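You operate a simulated robot arm through the tools that you are given. There is no shell and no other tool.

You run a simulated robot arm. Do the job below in one go: nothing can be reset, and whatever is moved stays where it is left.

TASK
Tap the end frame square, then tighten both wing bolts.
Fine: mallet on the sliding rail till the needle is in the green, mallet back, blue and orange bolts tight after that; no hand in the way of the blow. Set down upright: white block mallet.

The check looks at the end state, three seconds after you hand in, the way a careful person would. Anything else that was tipped, shoved, dropped, spilled or broken makes it a failure.

THE ROBOT
A 6-joint arm with a fingered hand, fixed in place. Base frame: the origin is on the floor under the middle of its stand, x ahead of it, y to its left, z up; the work surface is at about z = 808. Readings come in mm, degrees, newtons and seconds.
With the tool pointing down near the work surface it reaches from about 140 to 840 mm from the base axis. Its first joint turns from -166.0 to 166.0 degrees. Payload 5 kg.
Tool frame: the origin (TCP) lies between the finger pads and is the grasp point; the fingertips stand 36 mm ahead of it; z points along the fingers, y is the line along which they close. The gripper opens to 120 mm; its body begins 42 mm behind the TCP. The gripper is a hand of 4 fingers: y runs from the thumb to the fingers, the wrist lies at [-19, -123, -211] in the tool frame, and closing takes about 1.5 s.
Orientation is told as [roll, pitch, yaw] about the base's x, y, z axes, in that order, counted from this pose: with the fingers straight down and the wrist toward the robot, the tool's x, y and z point along [0, 1, 0], [1, 0, 0] and [0, 0, -1] of the base frame.

THE INTERFACE
- The arm moves only by the tool step_arm. Its argument "motion" is a list of rows, each a list of 3 entries, a list of its own where there are three numbers: the shift along the tool's x, y, z in mm, then the turn, a rotation vector about the tool's x, y, z in degrees, then the opening, from 0 (shut) to 1 (fully open). In form: [[[dx, dy, dz], [rx, ry, rz], fingers], ...]. A call has 1 to 20 rows; each row shifts and turns the commanded pose from where the row before left it, along the tool's axes as they then stand. Rows are played at 5 a second. More than 50 mm and 8.6 degrees between two rows, or a gripper value outside its range, and nothing of the call is played. A pose out of reach is approached as far as the arm can. The call stops where the force on the tool passes 40 N (or 10 N more than at its start, if that is more) or the arm is blocked; 0.2 s more then pass. Each finger travels about 45 mm/s and halts on what it meets, pressing with about 24 N; the grip force reading is that of the motor and also rises with nothing between the fingers. The clock runs only during rows and for 0.2 s after the last one: add rows that do not move to give the fingers time. It gives the time, the measured TCP pose, the force on the tool (base axes), the opening and the grip force at its end, in the units of the frame above (readings bear some noise), with the torque about the TCP (base axes, N m) and any sound that the robot's microphone picked up.
- Cameras (640 x 400 px; columns grow to the right, rows downward): "scene" is fixed at [220, -648.3, 1434]; the picture's right is [0.58, -0.81, 0.00], its down [-0.52, -0.37, -0.76] and it looks along [0.62, 0.44, -0.64] (base axes); focal length 310 px, centre (320, 200). "wrist" rides on the gripper at [73, -101, -142] in the tool frame; the picture's right is [-0.79, 0.29, -0.54], its down [-0.56, -0.70, 0.44] and it looks along [-0.25, 0.65, 0.71] (tool axes); focal length 280 px, centre (320, 200). There is no depth. A picture from a camera that has moved, and an enlarged one, comes with that camera's place and axes in the base frame and with its lens.
- grab_frame(camera): a new picture of that camera. The clock stands still meanwhile.
- move_column(by): slides the trunk up (or, below 0, down) by that many mm; the arm rides with it, the base frame stays. It gives what a move gives, with no picture.
- preshape(shape): the hand has 4 fingers and takes this shape, open, in about a second: jaw (thumb against the fingers, like two jaws); tri (thumb and two fingers); tip (a fingertip pinch); poke (one finger out to press); point (the index stretched); flat (the hand flat); cup (the hand cupped); fist (a fist). The gripper value then closes the fingers along that shape, each until it touches; the sizes above hold for jaw. It gives what a move gives, with no picture.
- inspect(camera, box): a new picture of the part [left, top, right, bottom] of that camera's present view, enlarged. The clock stands still meanwhile.
- close_job(): hands the job in; it is judged then, once.

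Nothing tells you positions but the pictures and the camera data. Unless the task says otherwise, let go and move clear before handing in.

The tools are called after ">>>" as a command line: name --argument value ..., lists and objects as JSON in quotes. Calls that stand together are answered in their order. step_arm: Moves the arm, as the interface text tells. Its arguments: {"type":"object","properties":{"motion":{"type":"array","items":{"type":"array"}}},"required":["motion"]} The other tools are called the same way: move_column (by) moves the trunk up or down; preshape (shape) gives the hand a shape; grab_frame (camera) takes a picture; inspect (camera, box) takes an enlarged picture of a part of a camera's view; close_job () hands the job in.

At the start:

```text
time_s: 0.0
tcp_pos: [665.2, -261.0, 1105.1]
ee_rot: [0.0, 0.0, 0.0]
contact_force: [0.8, -0.7, 0.2]
moment: [0.0, 0.0, -0.03]
opening: 119.7
finger_force: 0.0
shape: jaw
trunk travel left (down, up): [-750.0, 90.0]
```

scene: 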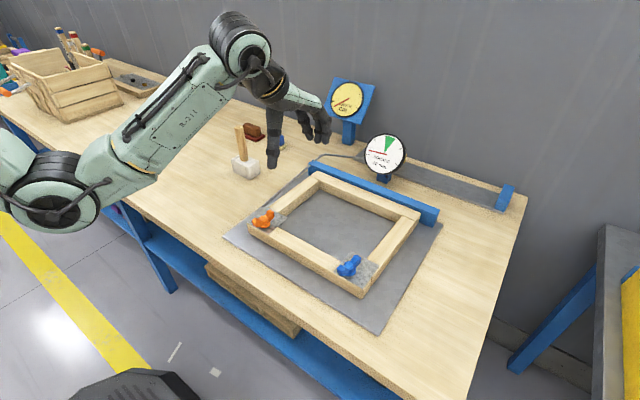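
wrist: 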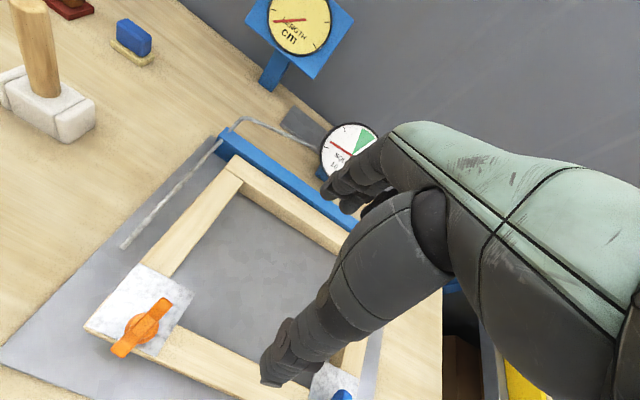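

I see a wooden frame on a grey plate against a blue fence, with orange and blue wing bolts on its near corners, two dials behind it, and a white mallet standing to the left. I'll take closer looks before moving.

>>> inspect --camera "scene" --box '[220, 140, 460, 320]'

>>> inspect --camera "scene" --box '[320, 70, 420, 190]'

>>> inspect --camera "scene" --box '[200, 100, 320, 200]'

>>> inspect --camera "wrist" --box '[0, 0, 380, 240]'

>>> inspect --camera "wrist" --box '[60, 220, 380, 400]'

```text
2.22 times, centred on (340, 230) of scene
camera zoom: at [220.0, -648.3, 1434.0], right [0.58, -0.81, 0.0], down [-0.52, -0.37, -0.76], along [0.62, 0.44, -0.64], focal length 689 px, centre (276, 133)
```

zoom: 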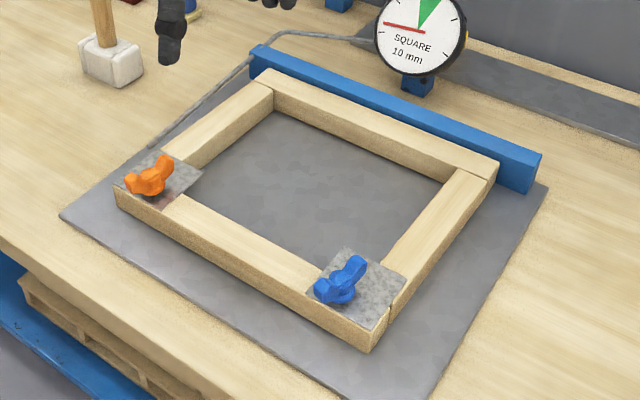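

```text
3.33 times, centred on (370, 130) of scene
camera zoom: at [220.0, -648.3, 1434.0], right [0.58, -0.81, 0.0], down [-0.52, -0.37, -0.76], along [0.62, 0.44, -0.64], focal length 1034 px, centre (153, 433)
```

zoom: 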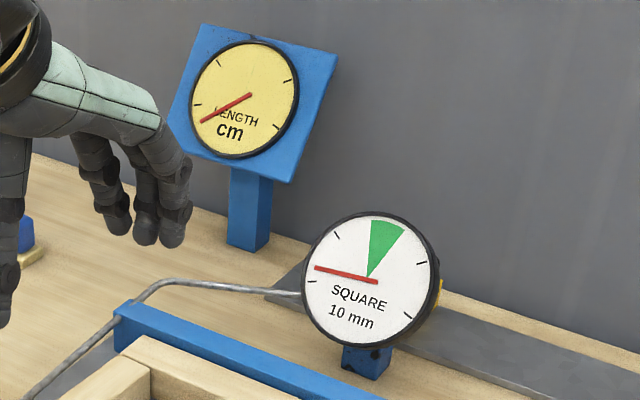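

```text
4.00 times, centred on (260, 150) of scene
camera zoom: at [220.0, -648.3, 1434.0], right [0.58, -0.81, 0.0], down [-0.52, -0.37, -0.76], along [0.62, 0.44, -0.64], focal length 1240 px, centre (560, 400)
```

zoom: 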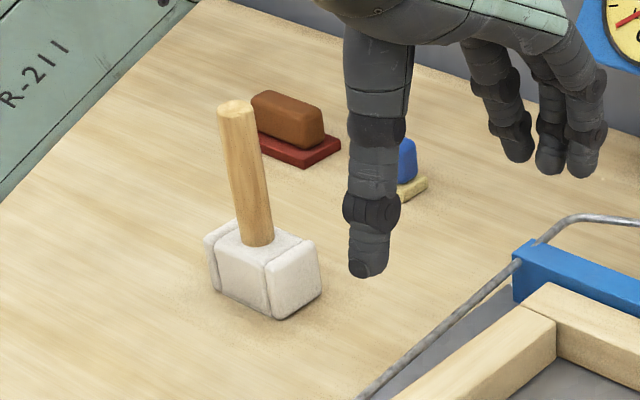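

```text
1.67 times, centred on (190, 120) of wrist
camera zoom: at [565.2, -188.1, 1246.3], right [0.29, -0.79, 0.54], down [-0.7, -0.56, -0.44], along [0.65, -0.25, -0.71], focal length 467 px, centre (537, 333)
```

zoom: 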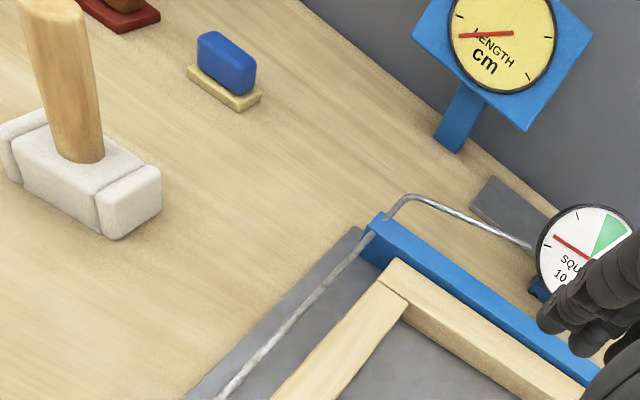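

```text
2.00 times, centred on (220, 310) of wrist
camera zoom: at [565.2, -188.1, 1246.3], right [0.29, -0.79, 0.54], down [-0.7, -0.56, -0.44], along [0.65, -0.25, -0.71], focal length 561 px, centre (520, -20)
```

zoom: 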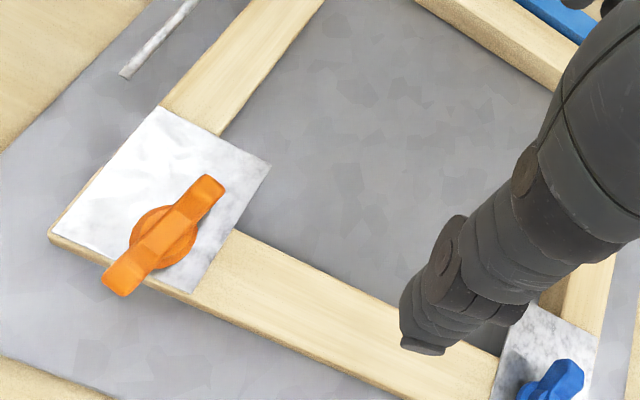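

The frame sits roughly at x 590–900, y −500 to −130, and the mallet head at about (798, 80), with its long side along y. I'll zoom in on the joints and bolts to find the sliding rail.

>>> inspect --camera "scene" --box '[240, 165, 330, 240]'

>>> inspect --camera "scene" --box '[320, 230, 410, 305]'

>>> inspect --camera "scene" --box '[370, 170, 450, 240]'

>>> inspect --camera "scene" --box '[270, 140, 350, 210]'

>>> inspect --camera "scene" --box '[0, 20, 160, 130]'

```text
5.33 times, centred on (285, 202) of scene
camera zoom: at [220.0, -648.3, 1434.0], right [0.58, -0.81, 0.0], down [-0.52, -0.37, -0.76], along [0.62, 0.44, -0.64], focal length 1654 px, centre (507, 187)
```

zoom: 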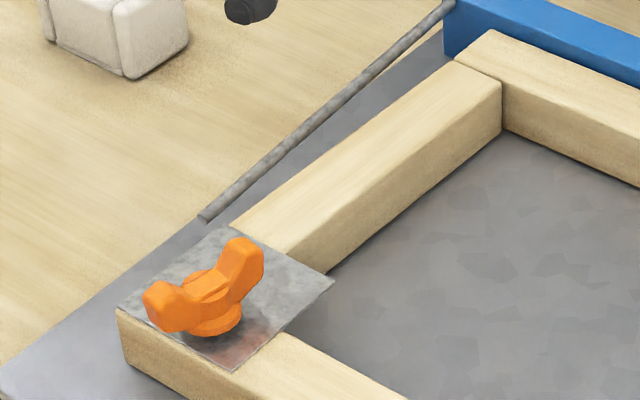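

```text
5.33 times, centred on (365, 268) of scene
camera zoom: at [220.0, -648.3, 1434.0], right [0.58, -0.81, 0.0], down [-0.52, -0.37, -0.76], along [0.62, 0.44, -0.64], focal length 1654 px, centre (80, -160)
```

zoom: 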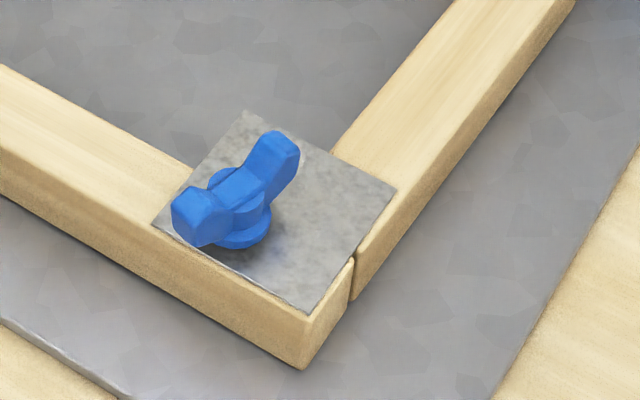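

```text
5.71 times, centred on (410, 205) of scene
camera zoom: at [220.0, -648.3, 1434.0], right [0.58, -0.81, 0.0], down [-0.52, -0.37, -0.76], along [0.62, 0.44, -0.64], focal length 1772 px, centre (-194, 171)
```

zoom: 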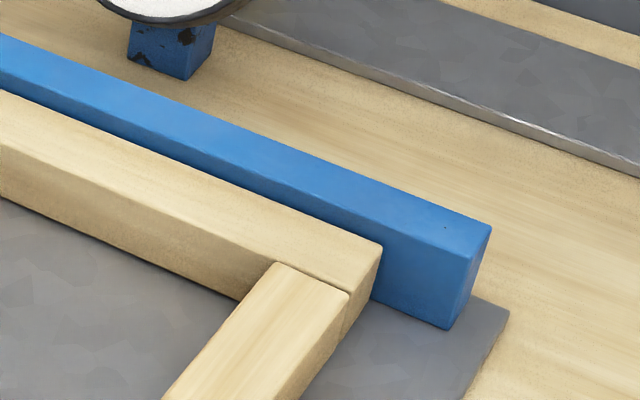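

```text
5.71 times, centred on (310, 175) of scene
camera zoom: at [220.0, -648.3, 1434.0], right [0.58, -0.81, 0.0], down [-0.52, -0.37, -0.76], along [0.62, 0.44, -0.64], focal length 1772 px, centre (377, 343)
```

zoom: 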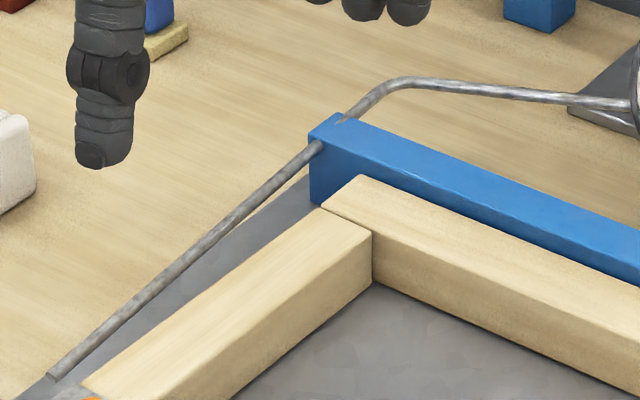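

```text
3.64 times, centred on (80, 75) of scene
camera zoom: at [220.0, -648.3, 1434.0], right [0.58, -0.81, 0.0], down [-0.52, -0.37, -0.76], along [0.62, 0.44, -0.64], focal length 1128 px, centre (1193, 654)
```

zoom: 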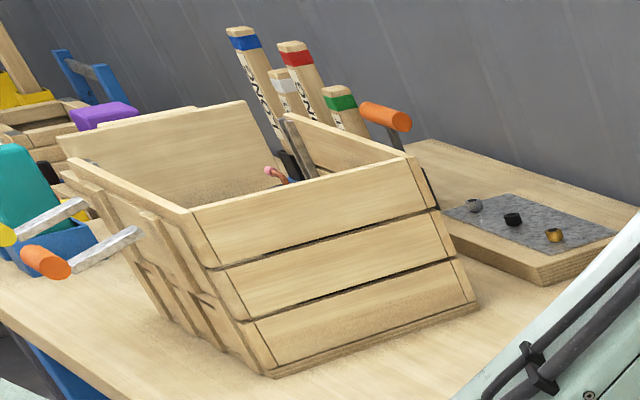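

I take the near rail, under both corner plates, to be shifted a few mm toward +y relative to the back rail. I'll pull the hand back to get a clearer wrist view of the whole frame.

>>> step_arm --motion '[[[0, -40, -10], [0, 0, 0], 1], [[0, -40, -10], [0, 0, 0], 1], [[0, -40, -10], [0, 0, 0], 1], [[0, -40, -10], [0, 0, 0], 1], [[0, 0, 0], [0, 0, 0], 1]]'

>>> grab_frame --camera "wrist"

>>> grab_frame --camera "scene"

```text
time_s: 1.2
tcp_pos: [507.1, -261.0, 1141.8]
ee_rot: [0.0, 0.1, 0.1]
contact_force: [0.5, 0.0, 0.5]
moment: [-0.02, 0.0, 0.02]
opening: 119.9
finger_force: 0.1
shape: jaw
trunk travel left (down, up): [-750.0, 90.0]
```

```text
taken
camera wrist: at [406.5, -186.9, 1285.5], right [0.29, -0.79, 0.54], down [-0.7, -0.56, -0.44], along [0.65, -0.25, -0.71], focal length 280 px, centre (320, 200)
```

wrist: 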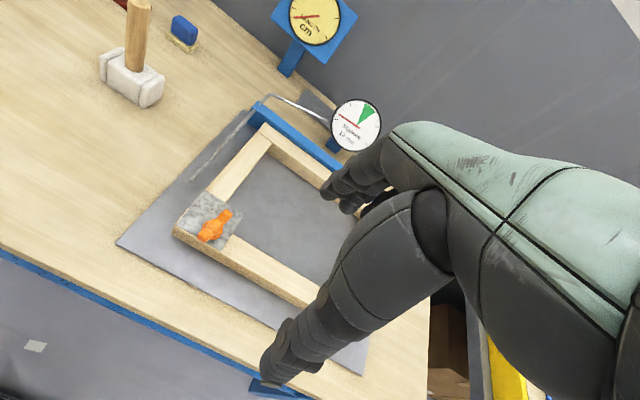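

```text
taken
```

scene: 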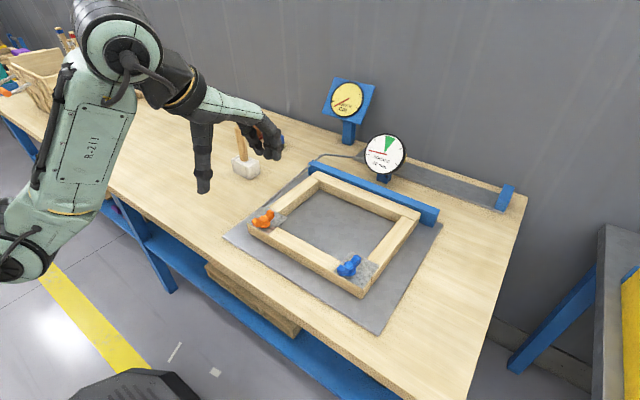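

The arm is clear of the frame now. I'll zoom the wrist view on the left side of the frame and the dial.

>>> inspect --camera "wrist" --box '[160, 80, 360, 280]'

>>> inspect --camera "wrist" --box '[250, 80, 400, 180]'

>>> inspect --camera "wrist" --box '[80, 0, 220, 120]'

>>> inspect --camera "scene" --box '[355, 120, 415, 190]'

>>> inspect --camera "scene" --box '[215, 110, 295, 190]'

```text
2.00 times, centred on (260, 180) of wrist
camera zoom: at [406.5, -186.9, 1285.5], right [0.29, -0.79, 0.54], down [-0.7, -0.56, -0.44], along [0.65, -0.25, -0.71], focal length 561 px, centre (440, 240)
```

zoom: 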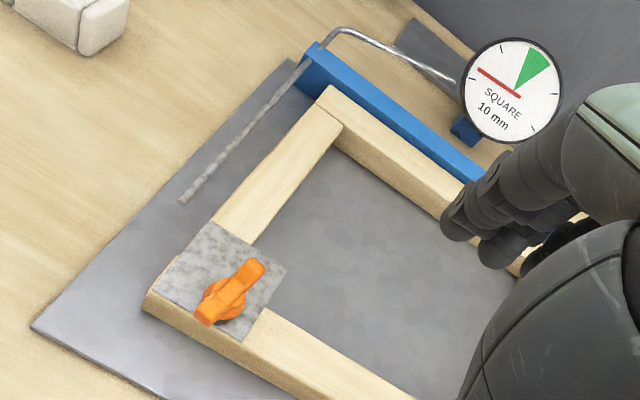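

```text
4.00 times, centred on (325, 130) of wrist
camera zoom: at [406.5, -186.9, 1285.5], right [0.29, -0.79, 0.54], down [-0.7, -0.56, -0.44], along [0.65, -0.25, -0.71], focal length 1122 px, centre (300, 480)
```

zoom: 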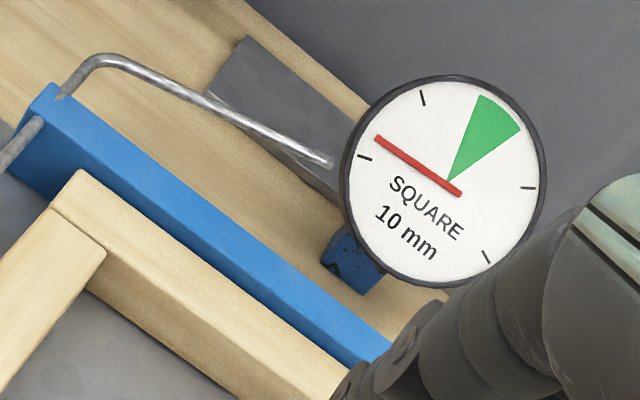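

```text
3.33 times, centred on (150, 60) of wrist
camera zoom: at [406.5, -186.9, 1285.5], right [0.29, -0.79, 0.54], down [-0.7, -0.56, -0.44], along [0.65, -0.25, -0.71], focal length 935 px, centre (887, 667)
```

zoom: 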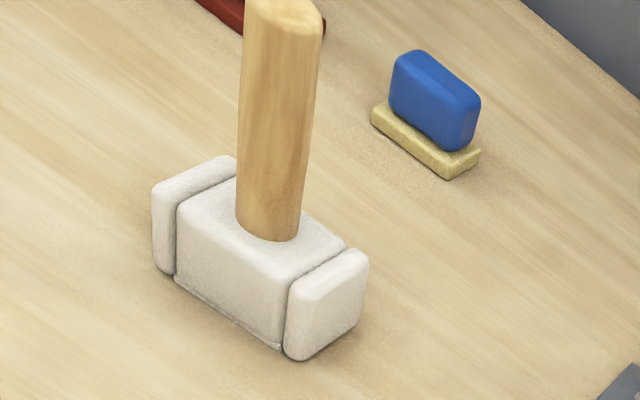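

```text
5.71 times, centred on (385, 155) of scene
camera zoom: at [220.0, -648.3, 1434.0], right [0.58, -0.81, 0.0], down [-0.52, -0.37, -0.76], along [0.62, 0.44, -0.64], focal length 1772 px, centre (-51, 457)
```

zoom: 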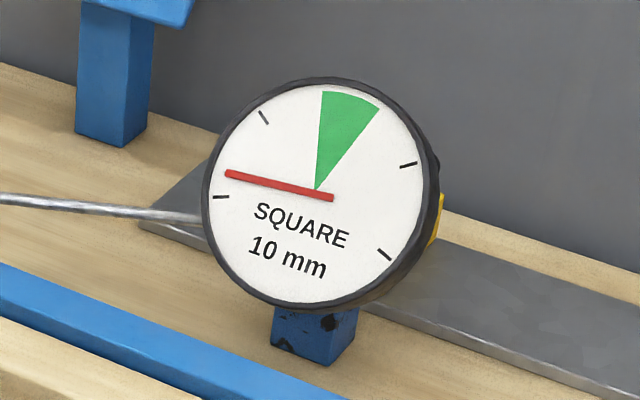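

```text
5.00 times, centred on (255, 150) of scene
camera zoom: at [220.0, -648.3, 1434.0], right [0.58, -0.81, 0.0], down [-0.52, -0.37, -0.76], along [0.62, 0.44, -0.64], focal length 1550 px, centre (645, 450)
```

zoom: 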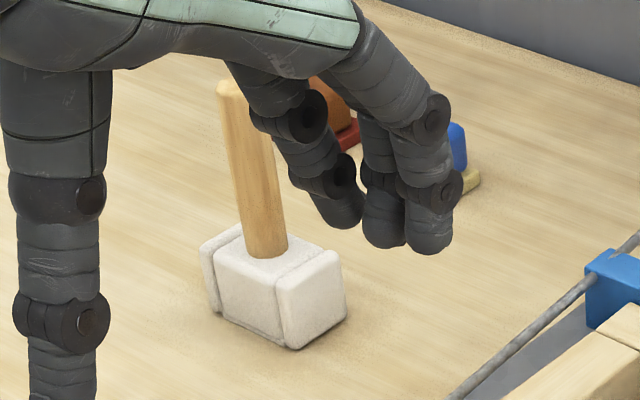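

The dial reads about 8 mm off, which matches the near rail being racked toward +y, so the blow goes on its left end (about y = −139), driving toward −y. I'll grip the mallet handle with the hand horizontal and the fingers pointing −y, so the palm backs the blow. First I'll move over to the left at a safe height and turn the hand.

>>> step_arm --motion '[[[43, 12, 0], [0, 0, 0], 1], [[43, 12, 0], [0, 0, 0], 1], [[43, 12, 0], [0, 0, 0], 1], [[43, 12, 0], [0, 0, 0], 1], [[43, 12, 0], [0, 0, 0], 1], [[43, 12, 0], [0, 0, 0], 1], [[43, 12, 0], [0, 0, 0], 1], [[43, 12, 0], [0, 0, 0], 1], [[0, 0, 0], [0, 0, 0], 1]]'

>>> step_arm --motion '[[[0, 0, 0], [0, -8, 0], 1], [[0, 0, 0], [0, -8, 0], 1], [[0, 0, 0], [0, -8, 0], 1], [[0, 0, 0], [0, -8, 0], 1], [[0, 0, 0], [0, -8, 0], 1], [[0, 0, 0], [0, 0, 0], 1]]'

>>> grab_frame --camera "scene"

```text
time_s: 3.2
tcp_pos: [602.1, 82.9, 1143.9]
ee_rot: [0.0, -0.1, 0.0]
contact_force: [-0.4, 0.1, 0.2]
moment: [-0.02, 0.01, -0.04]
opening: 119.8
finger_force: 0.0
shape: jaw
trunk travel left (down, up): [-750.0, 90.0]
```

```text
time_s: 4.6
tcp_pos: [601.1, 82.8, 1143.9]
ee_rot: [-40.1, 0.0, 0.0]
contact_force: [0.1, 0.4, -0.1]
moment: [0.01, 0.02, -0.01]
opening: 119.7
finger_force: 0.1
shape: jaw
trunk travel left (down, up): [-750.0, 90.0]
```

```text
taken
```

scene: 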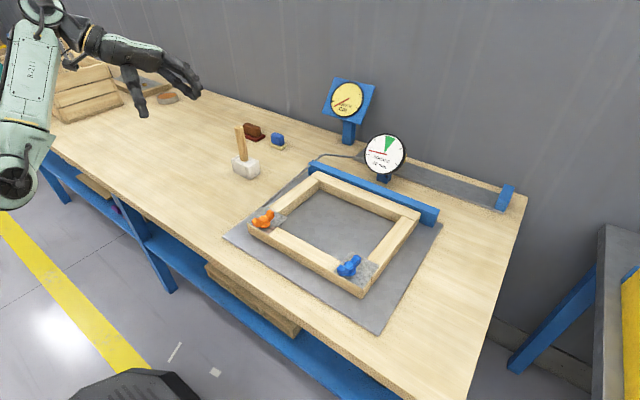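

The turn works, and the scene view is now unobstructed. I'll finish turning and take clean reference zooms.

>>> step_arm --motion '[[[0, 0, 0], [0, -8, 0], 1], [[0, 0, 0], [0, -8, 0], 1], [[0, 0, 0], [0, -8, 0], 1], [[0, 0, 0], [0, -8, 0], 1], [[0, 0, 0], [0, -8, 0], 1], [[0, 0, 0], [0, -8, 0], 1], [[0, 0, 0], [0, -2, 0], 1], [[0, 0, 0], [0, 0, 0], 1]]'

>>> inspect --camera "scene" --box '[215, 110, 295, 190]'

>>> inspect --camera "scene" --box '[235, 190, 305, 250]'

>>> grab_frame --camera "scene"

>>> grab_frame --camera "wrist"

```text
time_s: 6.4
tcp_pos: [601.1, 82.8, 1143.1]
ee_rot: [-90.2, 0.1, 0.1]
contact_force: [0.2, 0.1, -0.1]
moment: [0.01, -0.01, -0.01]
opening: 119.5
finger_force: 0.0
shape: jaw
trunk travel left (down, up): [-750.0, 90.0]
```

```text
5.00 times, centred on (255, 150) of scene
camera zoom: at [220.0, -648.3, 1434.0], right [0.58, -0.81, 0.0], down [-0.52, -0.37, -0.76], along [0.62, 0.44, -0.64], focal length 1550 px, centre (645, 450)
```

zoom: 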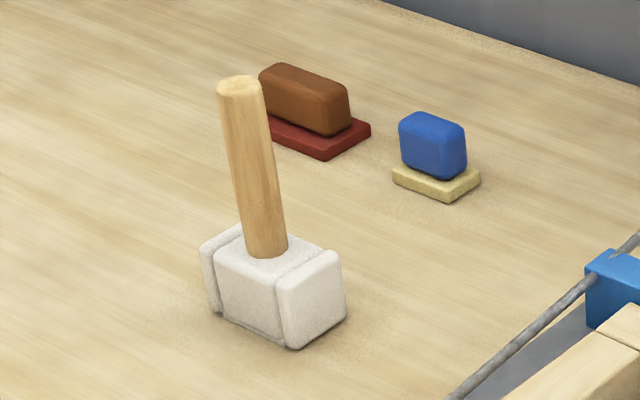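

```text
6.67 times, centred on (270, 220) of scene
camera zoom: at [220.0, -648.3, 1434.0], right [0.58, -0.81, 0.0], down [-0.52, -0.37, -0.76], along [0.62, 0.44, -0.64], focal length 2067 px, centre (653, 67)
```

zoom: 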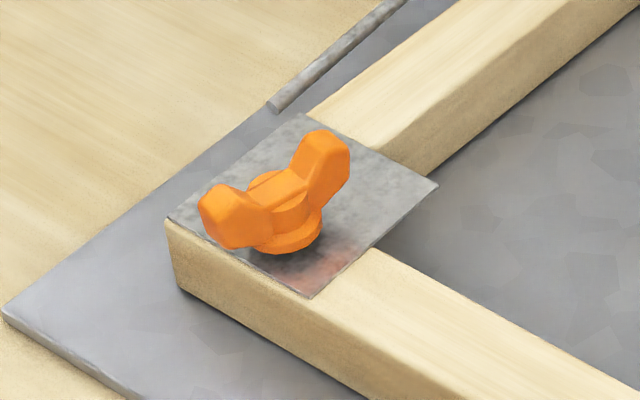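

```text
taken
```

scene: 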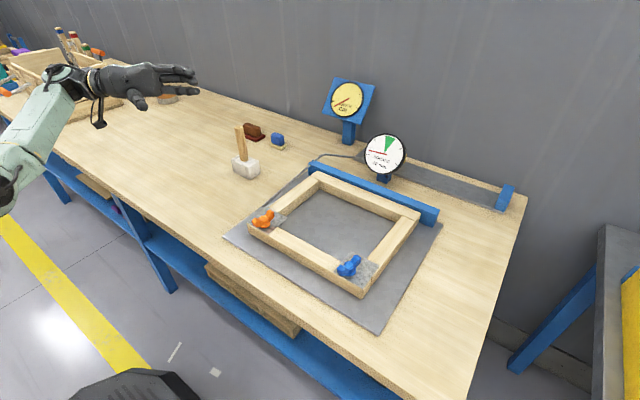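

```text
taken
camera wrist: at [500.8, 226.3, 1071.0], right [0.29, 0.54, 0.79], down [-0.7, -0.44, 0.56], along [0.65, -0.71, 0.25], focal length 280 px, centre (320, 200)
```

wrist: 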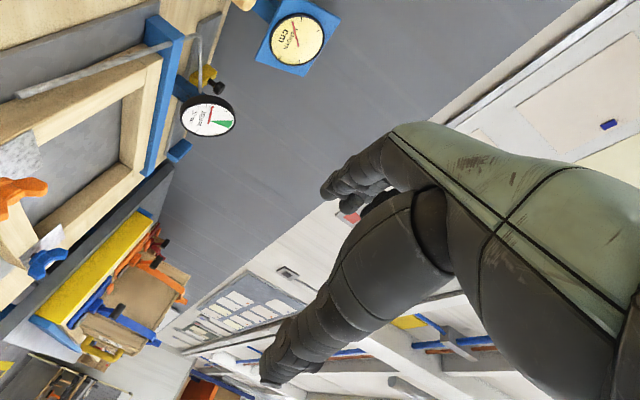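

The hand is horizontal now. I'll zoom in on it to learn the finger layout before approaching the handle.

>>> inspect --camera "scene" --box '[70, 40, 210, 140]'

>>> inspect --camera "wrist" --box '[240, 120, 520, 400]'

```text
4.00 times, centred on (140, 90) of scene
camera zoom: at [220.0, -648.3, 1434.0], right [0.58, -0.81, 0.0], down [-0.52, -0.37, -0.76], along [0.62, 0.44, -0.64], focal length 1240 px, centre (1040, 640)
```

zoom: 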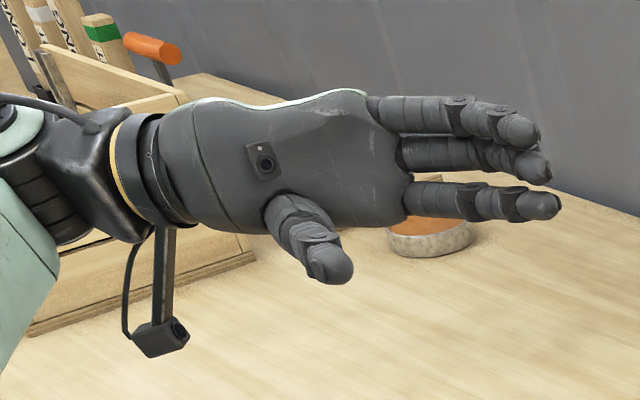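

```text
1.43 times, centred on (380, 260) of wrist
camera zoom: at [500.8, 226.3, 1071.0], right [0.29, 0.54, 0.79], down [-0.7, -0.44, 0.56], along [0.65, -0.71, 0.25], focal length 401 px, centre (234, 114)
```

zoom: 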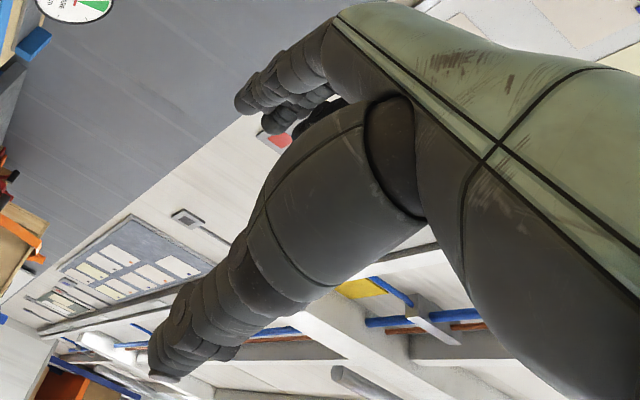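

The palm is inclined about 45° to the finger line, so turning the hand +45° in yaw puts the palm squarely behind the handle, facing −y into the blow. I'll turn it and move to a pre-grasp point beside the handle, still above it.

>>> step_arm --motion '[[[0, 0, 0], [-7.5, 0, 0], 1], [[0, 0, 0], [-7.5, 0, 0], 1], [[0, 0, 0], [-7.5, 0, 0], 1], [[0, 0, 0], [-7.5, 0, 0], 1], [[0, 0, 0], [-7.5, 0, 0], 1], [[0, 0, 0], [-7.5, 0, 0], 1], [[0, 45, 4], [0, 0, 0], 1], [[0, 45, 4], [0, 0, 0], 1], [[0, 44, 4], [0, 0, 0], 1], [[0, 0, 0], [0, 0, 0], 1]]'

>>> grab_frame --camera "scene"

```text
time_s: 8.6
tcp_pos: [707.5, 167.8, 1145.7]
ee_rot: [-90.0, 0.0, 45.1]
contact_force: [-0.9, -0.1, 0.2]
moment: [0.05, 0.02, -0.01]
opening: 119.8
finger_force: 0.1
shape: jaw
trunk travel left (down, up): [-750.0, 90.0]
```

```text
taken
```

scene: 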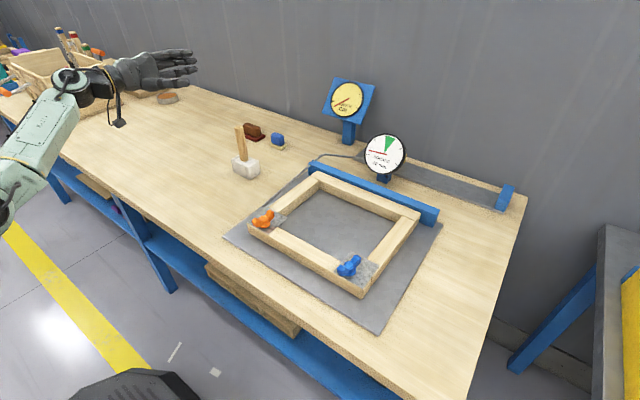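

All is clear below the hand. I'll descend to grip height beside the handle, stopping partway to check.

>>> step_arm --motion '[[[40, 0, 0], [0, 0, 0], 1], [[40, 0, 0], [0, 0, 0], 1], [[40, 0, 0], [0, 0, 0], 1], [[40, 0, 0], [0, 0, 0], 1], [[40, 0, 0], [0, 0, 0], 1], [[22, 0, 0], [0, 0, 0], 1], [[0, 0, 0], [0, 0, 0], 1], [[0, 0, 0], [0, 0, 0], 1]]'

>>> inspect --camera "scene" --box '[130, 80, 310, 200]'

>>> grab_frame --camera "wrist"

```text
time_s: 10.4
tcp_pos: [705.1, 169.8, 920.2]
ee_rot: [-90.0, -0.1, 45.0]
contact_force: [0.2, -0.1, -0.2]
moment: [-0.02, -0.02, -0.02]
opening: 120.0
finger_force: 0.1
shape: jaw
trunk travel left (down, up): [-750.0, 90.0]
```

```text
3.33 times, centred on (220, 140) of scene
camera zoom: at [220.0, -648.3, 1434.0], right [0.58, -0.81, 0.0], down [-0.52, -0.37, -0.76], along [0.62, 0.44, -0.64], focal length 1034 px, centre (653, 400)
```

zoom: 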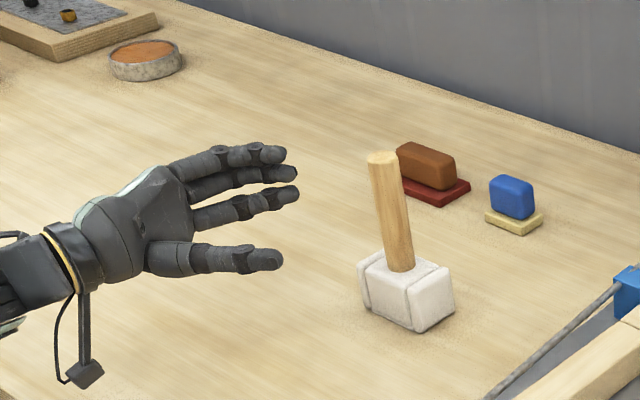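

```text
taken
camera wrist: at [534.2, 199.9, 847.2], right [-0.18, 0.59, 0.79], down [-0.18, -0.81, 0.56], along [0.97, -0.04, 0.25], focal length 280 px, centre (320, 200)
```

wrist: 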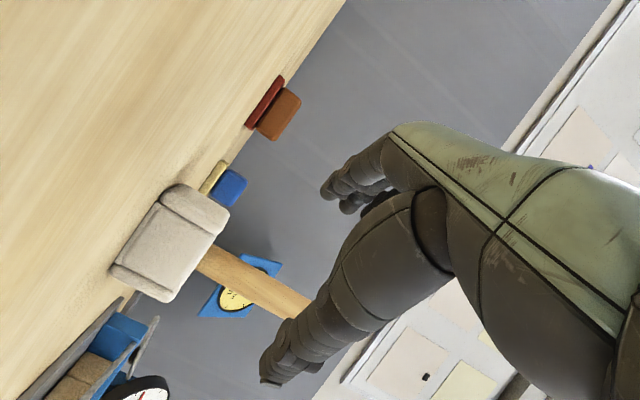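

The handle is at about (797, 80), on the hand's approach line. I'll advance along the finger direction in steps until the handle sits between thumb and fingers.

>>> step_arm --motion '[[[0, 0, 25], [0, 0, 0], 1], [[0, 0, 25], [0, 0, 0], 1], [[0, 0, 25], [0, 0, 0], 1], [[0, 0, 20], [0, 0, 0], 1], [[0, 0, 15], [0, 0, 0], 1], [[0, 0, 15], [0, 0, 0], 1], [[0, 0, 10], [0, 0, 0], 1], [[0, 0, 4], [0, 0, 0], 1], [[0, 0, 0], [0, 0, 0], 1]]'

>>> inspect --camera "scene" --box '[180, 90, 310, 190]'

>>> grab_frame --camera "wrist"

```text
time_s: 12.4
tcp_pos: [802.5, 71.8, 920.6]
ee_rot: [-90.0, 0.0, 45.1]
contact_force: [-0.1, 0.4, 0.5]
moment: [0.03, 0.03, -0.02]
opening: 120.0
finger_force: 0.1
shape: jaw
trunk travel left (down, up): [-750.0, 90.0]
```

```text
4.00 times, centred on (245, 140) of scene
camera zoom: at [220.0, -648.3, 1434.0], right [0.58, -0.81, 0.0], down [-0.52, -0.37, -0.76], along [0.62, 0.44, -0.64], focal length 1240 px, centre (620, 440)
```

zoom: 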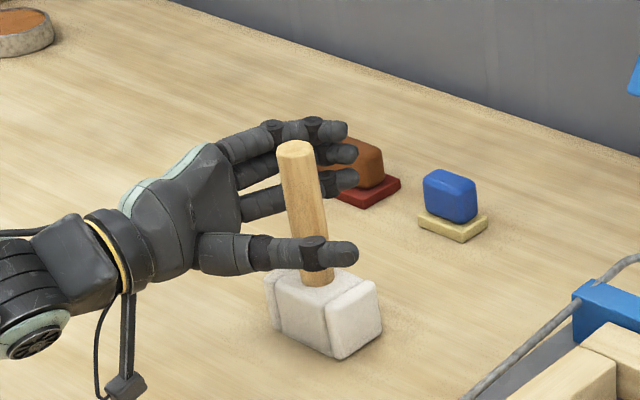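

```text
taken
camera wrist: at [630.9, 100.8, 849.6], right [-0.18, 0.59, 0.79], down [-0.18, -0.81, 0.56], along [0.97, -0.04, 0.25], focal length 280 px, centre (320, 200)
```

wrist: 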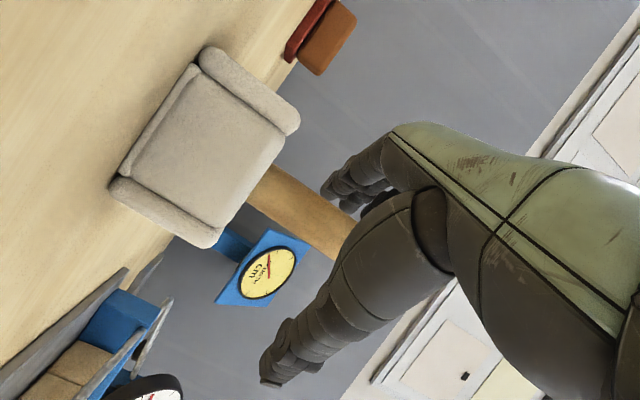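

The handle is between thumb and fingers and about 10 mm deeper than the grasp point. I'll go 6 mm deeper, then close on it.

>>> step_arm --motion '[[[0, 2, 6], [0, 0, 0], 1], [[0, 0, 0], [0, 0, 0], 0.6], [[0, 0, 0], [0, 0, 0], 0.3], [[0, 0, 0], [0, 0, 0], 0], [[0, 0, 0], [0, 0, 0], 0], [[0, 0, 0], [0, 0, 0], 0], [[0, 0, 0], [0, 0, 0], 0], [[0, 0, 0], [0, 0, 0], 0], [[0, 0, 0], [0, 0, 0], 0], [[0, 0, 0], [0, 0, 0], 0]]'

>>> inspect --camera "scene" --box '[180, 90, 310, 190]'

>>> grab_frame --camera "wrist"

```text
time_s: 14.6
tcp_pos: [806.5, 66.0, 922.0]
ee_rot: [-89.9, 0.0, 45.1]
contact_force: [0.5, -1.2, -0.3]
moment: [-0.06, 0.02, 0.08]
opening: 0.0
finger_force: 24.3
shape: jaw
trunk travel left (down, up): [-750.0, 90.0]
```

```text
4.00 times, centred on (245, 140) of scene
camera zoom: at [220.0, -648.3, 1434.0], right [0.58, -0.81, 0.0], down [-0.52, -0.37, -0.76], along [0.62, 0.44, -0.64], focal length 1240 px, centre (620, 440)
```

zoom: 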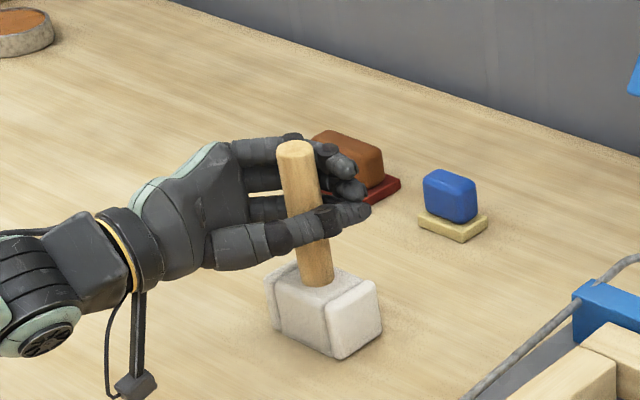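

```text
taken
camera wrist: at [636.9, 96.4, 849.4], right [-0.18, 0.59, 0.79], down [-0.18, -0.81, 0.56], along [0.97, -0.04, 0.25], focal length 280 px, centre (320, 200)
```

wrist: 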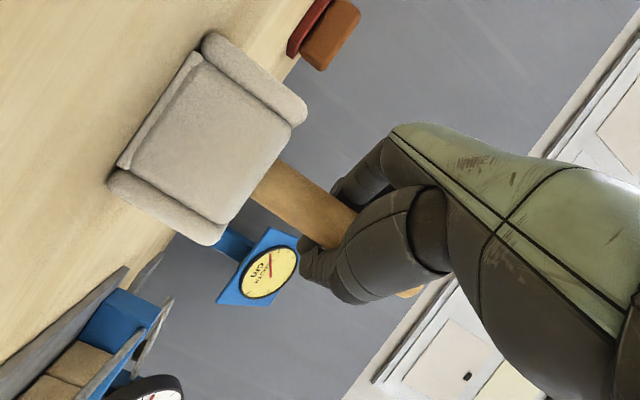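

The fingers have wrapped around the handle, with the tips meeting beyond it. I'll test the hold with a small lift.

>>> step_arm --motion '[[[-5, 0, 0], [0, 0, 0], 0], [[-5, 0, 0], [0, 0, 0], 0], [[-5, 0, 0], [0, 0, 0], 0], [[0, 0, 0], [0, 0, 0], 0]]'

>>> inspect --camera "scene" --box '[180, 90, 310, 190]'

>>> grab_frame --camera "wrist"

```text
time_s: 15.6
tcp_pos: [809.2, 69.2, 935.3]
ee_rot: [-90.0, 0.1, 45.1]
contact_force: [0.0, -1.9, -5.8]
moment: [-0.12, -0.03, -0.01]
opening: 0.1
finger_force: 24.4
shape: jaw
trunk travel left (down, up): [-750.0, 90.0]
```

```text
4.00 times, centred on (245, 140) of scene
camera zoom: at [220.0, -648.3, 1434.0], right [0.58, -0.81, 0.0], down [-0.52, -0.37, -0.76], along [0.62, 0.44, -0.64], focal length 1240 px, centre (620, 440)
```

zoom: 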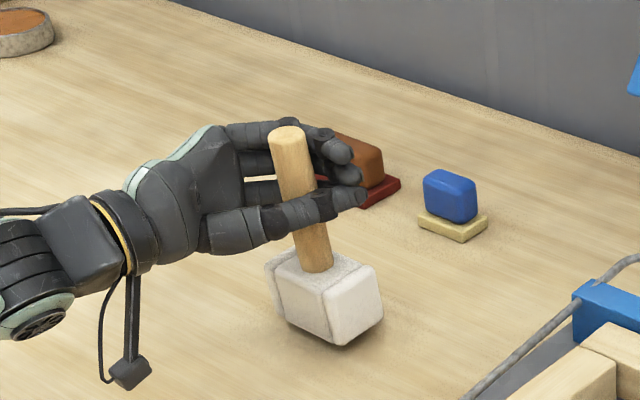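

```text
taken
camera wrist: at [637.4, 98.4, 863.2], right [-0.18, 0.59, 0.79], down [-0.18, -0.81, 0.56], along [0.97, -0.04, 0.25], focal length 280 px, centre (320, 200)
```

wrist: 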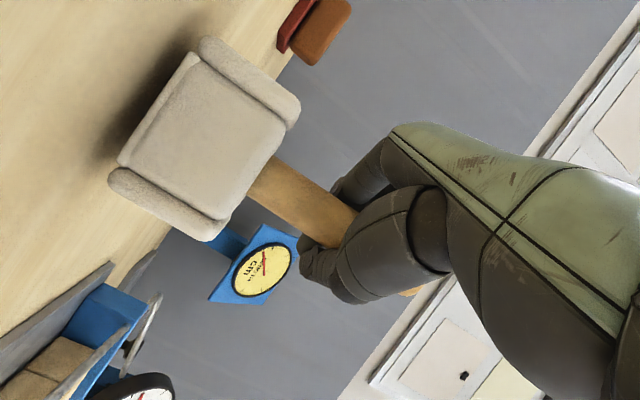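

The mallet lifted off cleanly, at about 6 N, with only a slight tilt. I'll raise it well clear and carry it slowly to a point left of the near rail's left end.

>>> step_arm --motion '[[[-15, 0, 0], [0, 0, 0], 0], [[-20, 0, 0], [0, 0, 0], 0], [[-20, 0, 0], [0, 0, 0], 0], [[-15, 0, 0], [0, 0, 0], 0], [[0, -10, -3], [0, 0, 0], 0], [[0, -20, -6], [0, 0, 0], 0], [[0, -25, -7], [0, 0, 0], 0], [[0, -25, -7], [0, 0, 0], 0], [[0, -25, -7], [0, 0, 0], 0], [[0, -25, -7], [0, 0, 0], 0], [[0, -25, -7], [0, 0, 0], 0], [[0, -25, -7], [0, 0, 0], 0], [[0, -15, -5], [0, 0, 0], 0], [[0, -5, -2], [0, 0, 0], 0], [[0, 0, 0], [0, 0, 0], 0]]'

>>> grab_frame --camera "scene"

>>> inspect --camera "scene" --box '[140, 130, 320, 270]'

>>> grab_frame --camera "wrist"

```text
time_s: 18.8
tcp_pos: [626.5, -33.8, 1007.5]
ee_rot: [-90.0, 0.0, 45.1]
contact_force: [0.7, 0.3, -0.5]
moment: [0.04, 0.01, 0.01]
opening: 0.3
finger_force: 23.8
shape: jaw
trunk travel left (down, up): [-750.0, 90.0]
```

```text
taken
```

scene: 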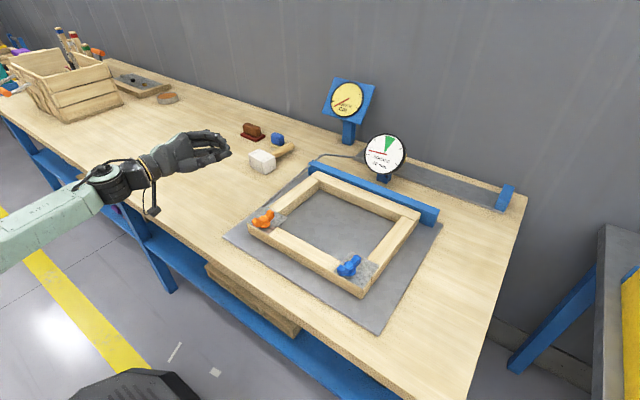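

```text
2.86 times, centred on (230, 200) of scene
camera zoom: at [220.0, -648.3, 1434.0], right [0.58, -0.81, 0.0], down [-0.52, -0.37, -0.76], along [0.62, 0.44, -0.64], focal length 886 px, centre (577, 200)
```

zoom: 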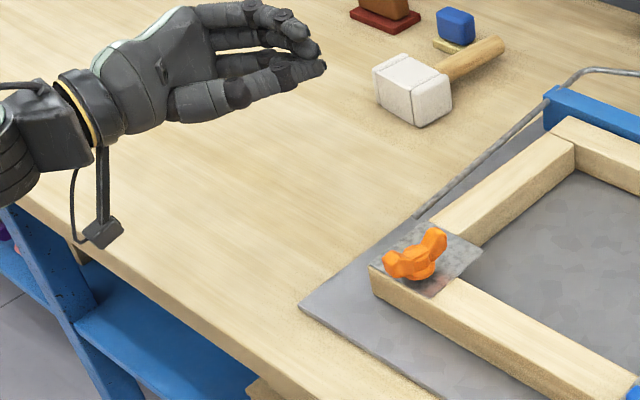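

```text
taken
camera wrist: at [454.5, -3.8, 935.1], right [-0.18, 0.59, 0.79], down [-0.18, -0.81, 0.56], along [0.97, -0.04, 0.25], focal length 280 px, centre (320, 200)
```

wrist: 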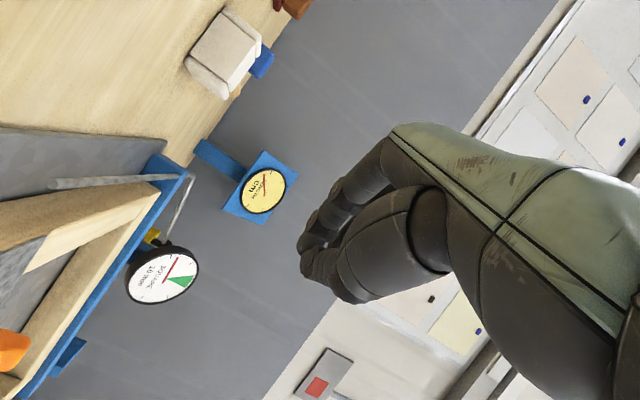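

The mallet slipped out of the wrapped grip and now lies on its side, head near where it stood and handle pointing away. I'll check its pose and whether it touched the blue block before recovering it.

>>> inspect --camera "scene" --box '[225, 100, 325, 190]'

>>> inspect --camera "wrist" --box '[150, 0, 310, 110]'

```text
4.44 times, centred on (275, 145) of scene
camera zoom: at [220.0, -648.3, 1434.0], right [0.58, -0.81, 0.0], down [-0.52, -0.37, -0.76], along [0.62, 0.44, -0.64], focal length 1378 px, centre (520, 444)
```

zoom: 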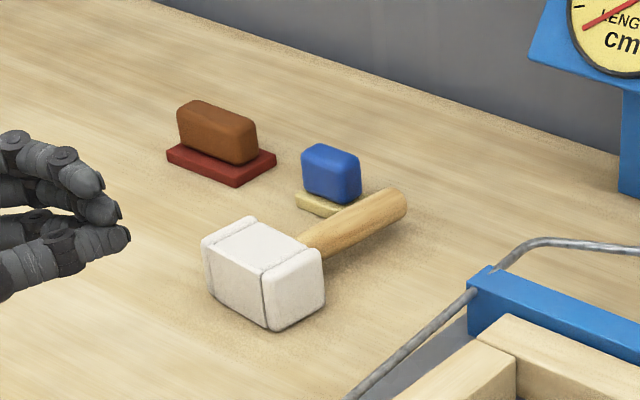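

```text
3.64 times, centred on (230, 55) of wrist
camera zoom: at [454.5, -3.8, 935.1], right [-0.18, 0.59, 0.79], down [-0.18, -0.81, 0.56], along [0.97, -0.04, 0.25], focal length 1020 px, centre (647, 727)
```

zoom: 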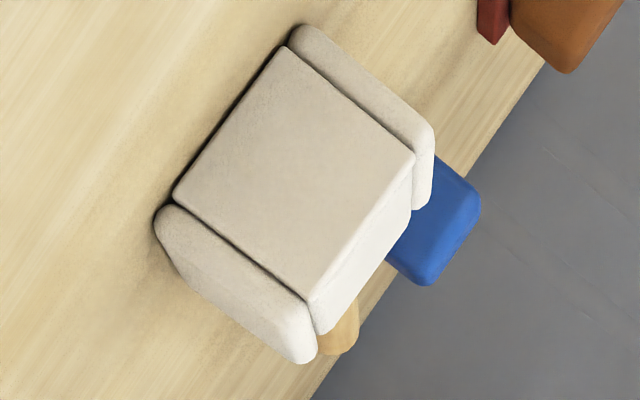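

The blue block hasn't moved. The mallet's head is at about (857, 59), handle along +x toward (1000, 39), so I'll pinch the head across its ends and draw it nearer the robot. Then I can re-grip the handle with the pads. First I'll open, rise and turn the hand.

>>> step_arm --motion '[[[-30, 0, 0], [0, 0, 0], 1], [[-30, 0, 0], [0, 0, 0], 1], [[0, 0, 0], [-4.97, 5.52, -1.81], 1], [[0, 0, 0], [-4.97, 5.52, -1.81], 1], [[0, 0, 0], [-4.97, 5.52, -1.81], 1], [[0, 0, 0], [-4.97, 5.52, -1.81], 1], [[0, 0, 0], [-4.97, 5.52, -1.81], 1], [[0, 0, 0], [-4.97, 5.52, -1.81], 1], [[0, 0, 0], [-4.97, 5.52, -1.81], 1], [[0, 0, 0], [0, 0, 0], 1]]'

>>> grab_frame --camera "scene"

>>> grab_frame --camera "wrist"

```text
time_s: 21.0
tcp_pos: [625.9, -32.6, 1067.5]
ee_rot: [-49.9, 0.0, 81.3]
contact_force: [0.0, 0.4, 0.4]
moment: [-0.04, 0.02, 0.02]
opening: 120.1
finger_force: 0.0
shape: jaw
trunk travel left (down, up): [-750.0, 90.0]
```

```text
taken
```

scene: 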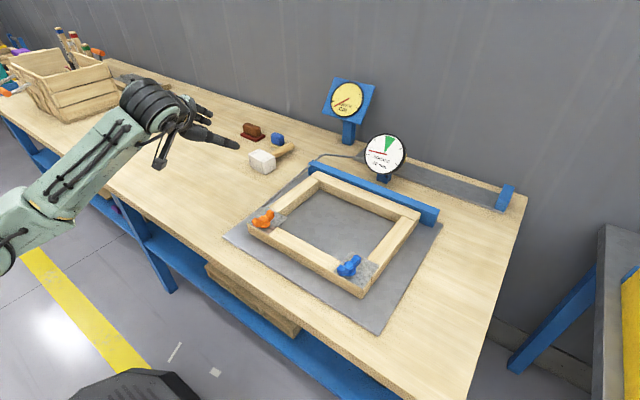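

```text
taken
camera wrist: at [457.5, -108.6, 1103.0], right [0.14, 0.27, 0.95], down [0.59, -0.8, 0.14], along [0.8, 0.54, -0.27], focal length 280 px, centre (320, 200)
```

wrist: 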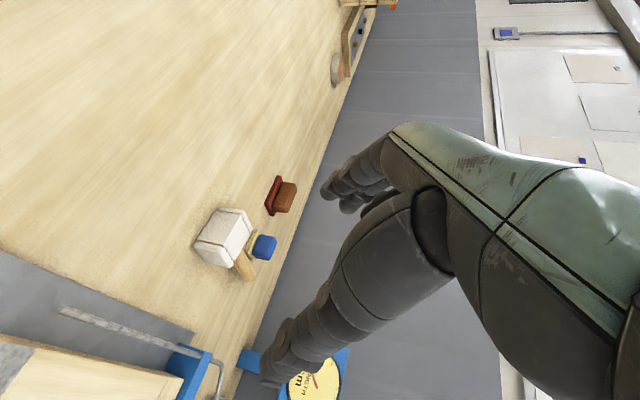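

The orientation is as planned. I'll zoom in on the mallet from this angle to pin down its pose.

>>> inspect --camera "wrist" --box '[180, 160, 310, 290]'

>>> inspect --camera "scene" --box '[235, 115, 315, 185]'

```text
3.08 times, centred on (245, 225) of wrist
camera zoom: at [457.5, -108.6, 1103.0], right [0.14, 0.27, 0.95], down [0.59, -0.8, 0.14], along [0.8, 0.54, -0.27], focal length 863 px, centre (551, 123)
```

zoom: 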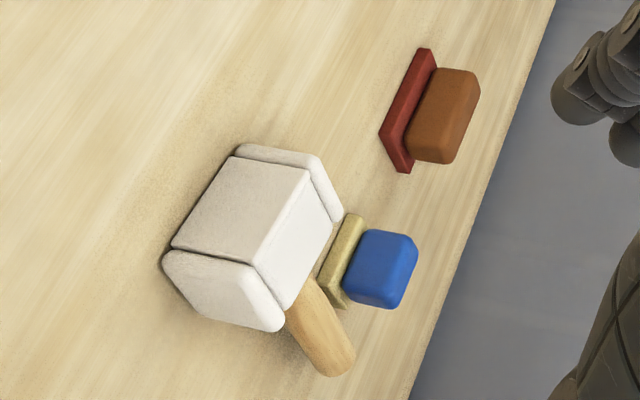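

```text
5.71 times, centred on (275, 150) of scene
camera zoom: at [220.0, -648.3, 1434.0], right [0.58, -0.81, 0.0], down [-0.52, -0.37, -0.76], along [0.62, 0.44, -0.64], focal length 1772 px, centre (577, 486)
```

zoom: 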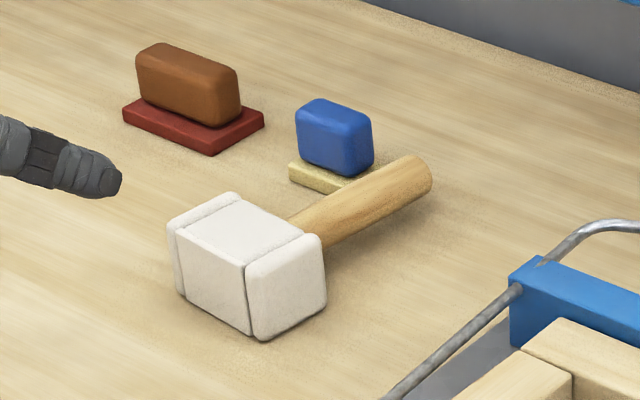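

The head's centre is at about (857, 56), top at z ≈ 858, turned about 8°. I'll move to a standoff in line with it and look before closing in.

>>> step_arm --motion '[[[5, 20.5, 29.8], [0, 0, 0], 1], [[5, 20.5, 29.8], [0, 0, 0], 1], [[5, 20.5, 29.8], [0, 0, 0], 1], [[5, 20.5, 29.8], [0, 0, 0], 1], [[5, 20.5, 29.8], [0, 0, 0], 1], [[5, 20.5, 29.8], [0, 0, 0], 1], [[0, 0, 0], [0, 0, 0], 1], [[0, 0, 0], [0, 0, 0], 1]]'

>>> inspect --camera "scene" --box '[170, 80, 310, 190]'

>>> grab_frame --camera "wrist"

```text
time_s: 22.8
tcp_pos: [760.9, 71.6, 928.9]
ee_rot: [-50.0, 0.0, 81.3]
contact_force: [-0.1, 0.1, 1.1]
moment: [0.03, 0.01, 0.0]
opening: 120.0
finger_force: 0.0
shape: jaw
trunk travel left (down, up): [-750.0, 90.0]
```

```text
3.64 times, centred on (240, 135) of scene
camera zoom: at [220.0, -648.3, 1434.0], right [0.58, -0.81, 0.0], down [-0.52, -0.37, -0.76], along [0.62, 0.44, -0.64], focal length 1128 px, centre (611, 436)
```

zoom: 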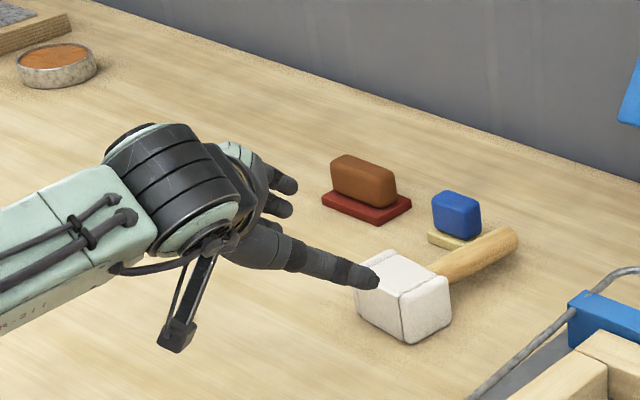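

```text
taken
camera wrist: at [592.7, -3.6, 964.5], right [0.13, 0.27, 0.95], down [0.59, -0.8, 0.14], along [0.8, 0.54, -0.27], focal length 280 px, centre (320, 200)
```

wrist: 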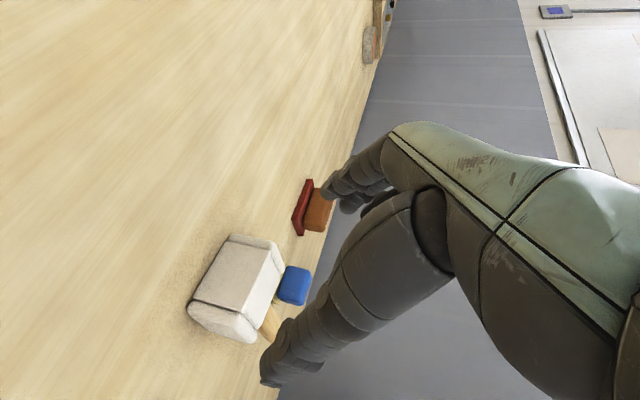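

The thumb tip projects where I expected, so the hand model holds. I'll advance along the finger direction so thumb and fingers straddle the head.

>>> step_arm --motion '[[[0, 0, 20], [0, 0, 0], 1], [[0, 0, 20], [0, 0, 0], 1], [[0, 0, 20], [0, 0, 0], 1], [[0, 0, 15], [0, 0, 0], 1], [[0, 0, 12], [0, 0, 0], 1], [[0, 0, 8], [0, 0, 0], 1], [[0, 0, 0], [0, 0, 0], 1]]'

>>> inspect --camera "scene" --box '[190, 90, 310, 190]'

>>> grab_frame --camera "wrist"

```text
time_s: 24.4
tcp_pos: [831.9, 60.1, 868.0]
ee_rot: [-50.0, 0.0, 81.4]
contact_force: [-0.2, -0.2, 0.5]
moment: [-0.01, -0.04, -0.03]
opening: 119.9
finger_force: 0.1
shape: jaw
trunk travel left (down, up): [-750.0, 90.0]
```

```text
4.00 times, centred on (250, 140) of scene
camera zoom: at [220.0, -648.3, 1434.0], right [0.58, -0.81, 0.0], down [-0.52, -0.37, -0.76], along [0.62, 0.44, -0.64], focal length 1240 px, centre (600, 440)
```

zoom: 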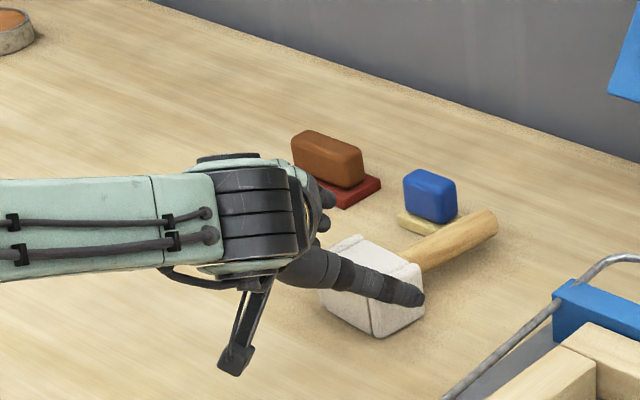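

```text
taken
camera wrist: at [662.9, -15.9, 903.9], right [0.13, 0.27, 0.95], down [0.59, -0.8, 0.14], along [0.8, 0.54, -0.27], focal length 280 px, centre (320, 200)
```

wrist: 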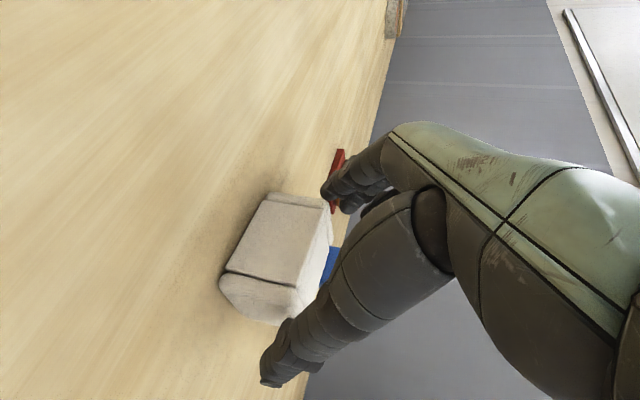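

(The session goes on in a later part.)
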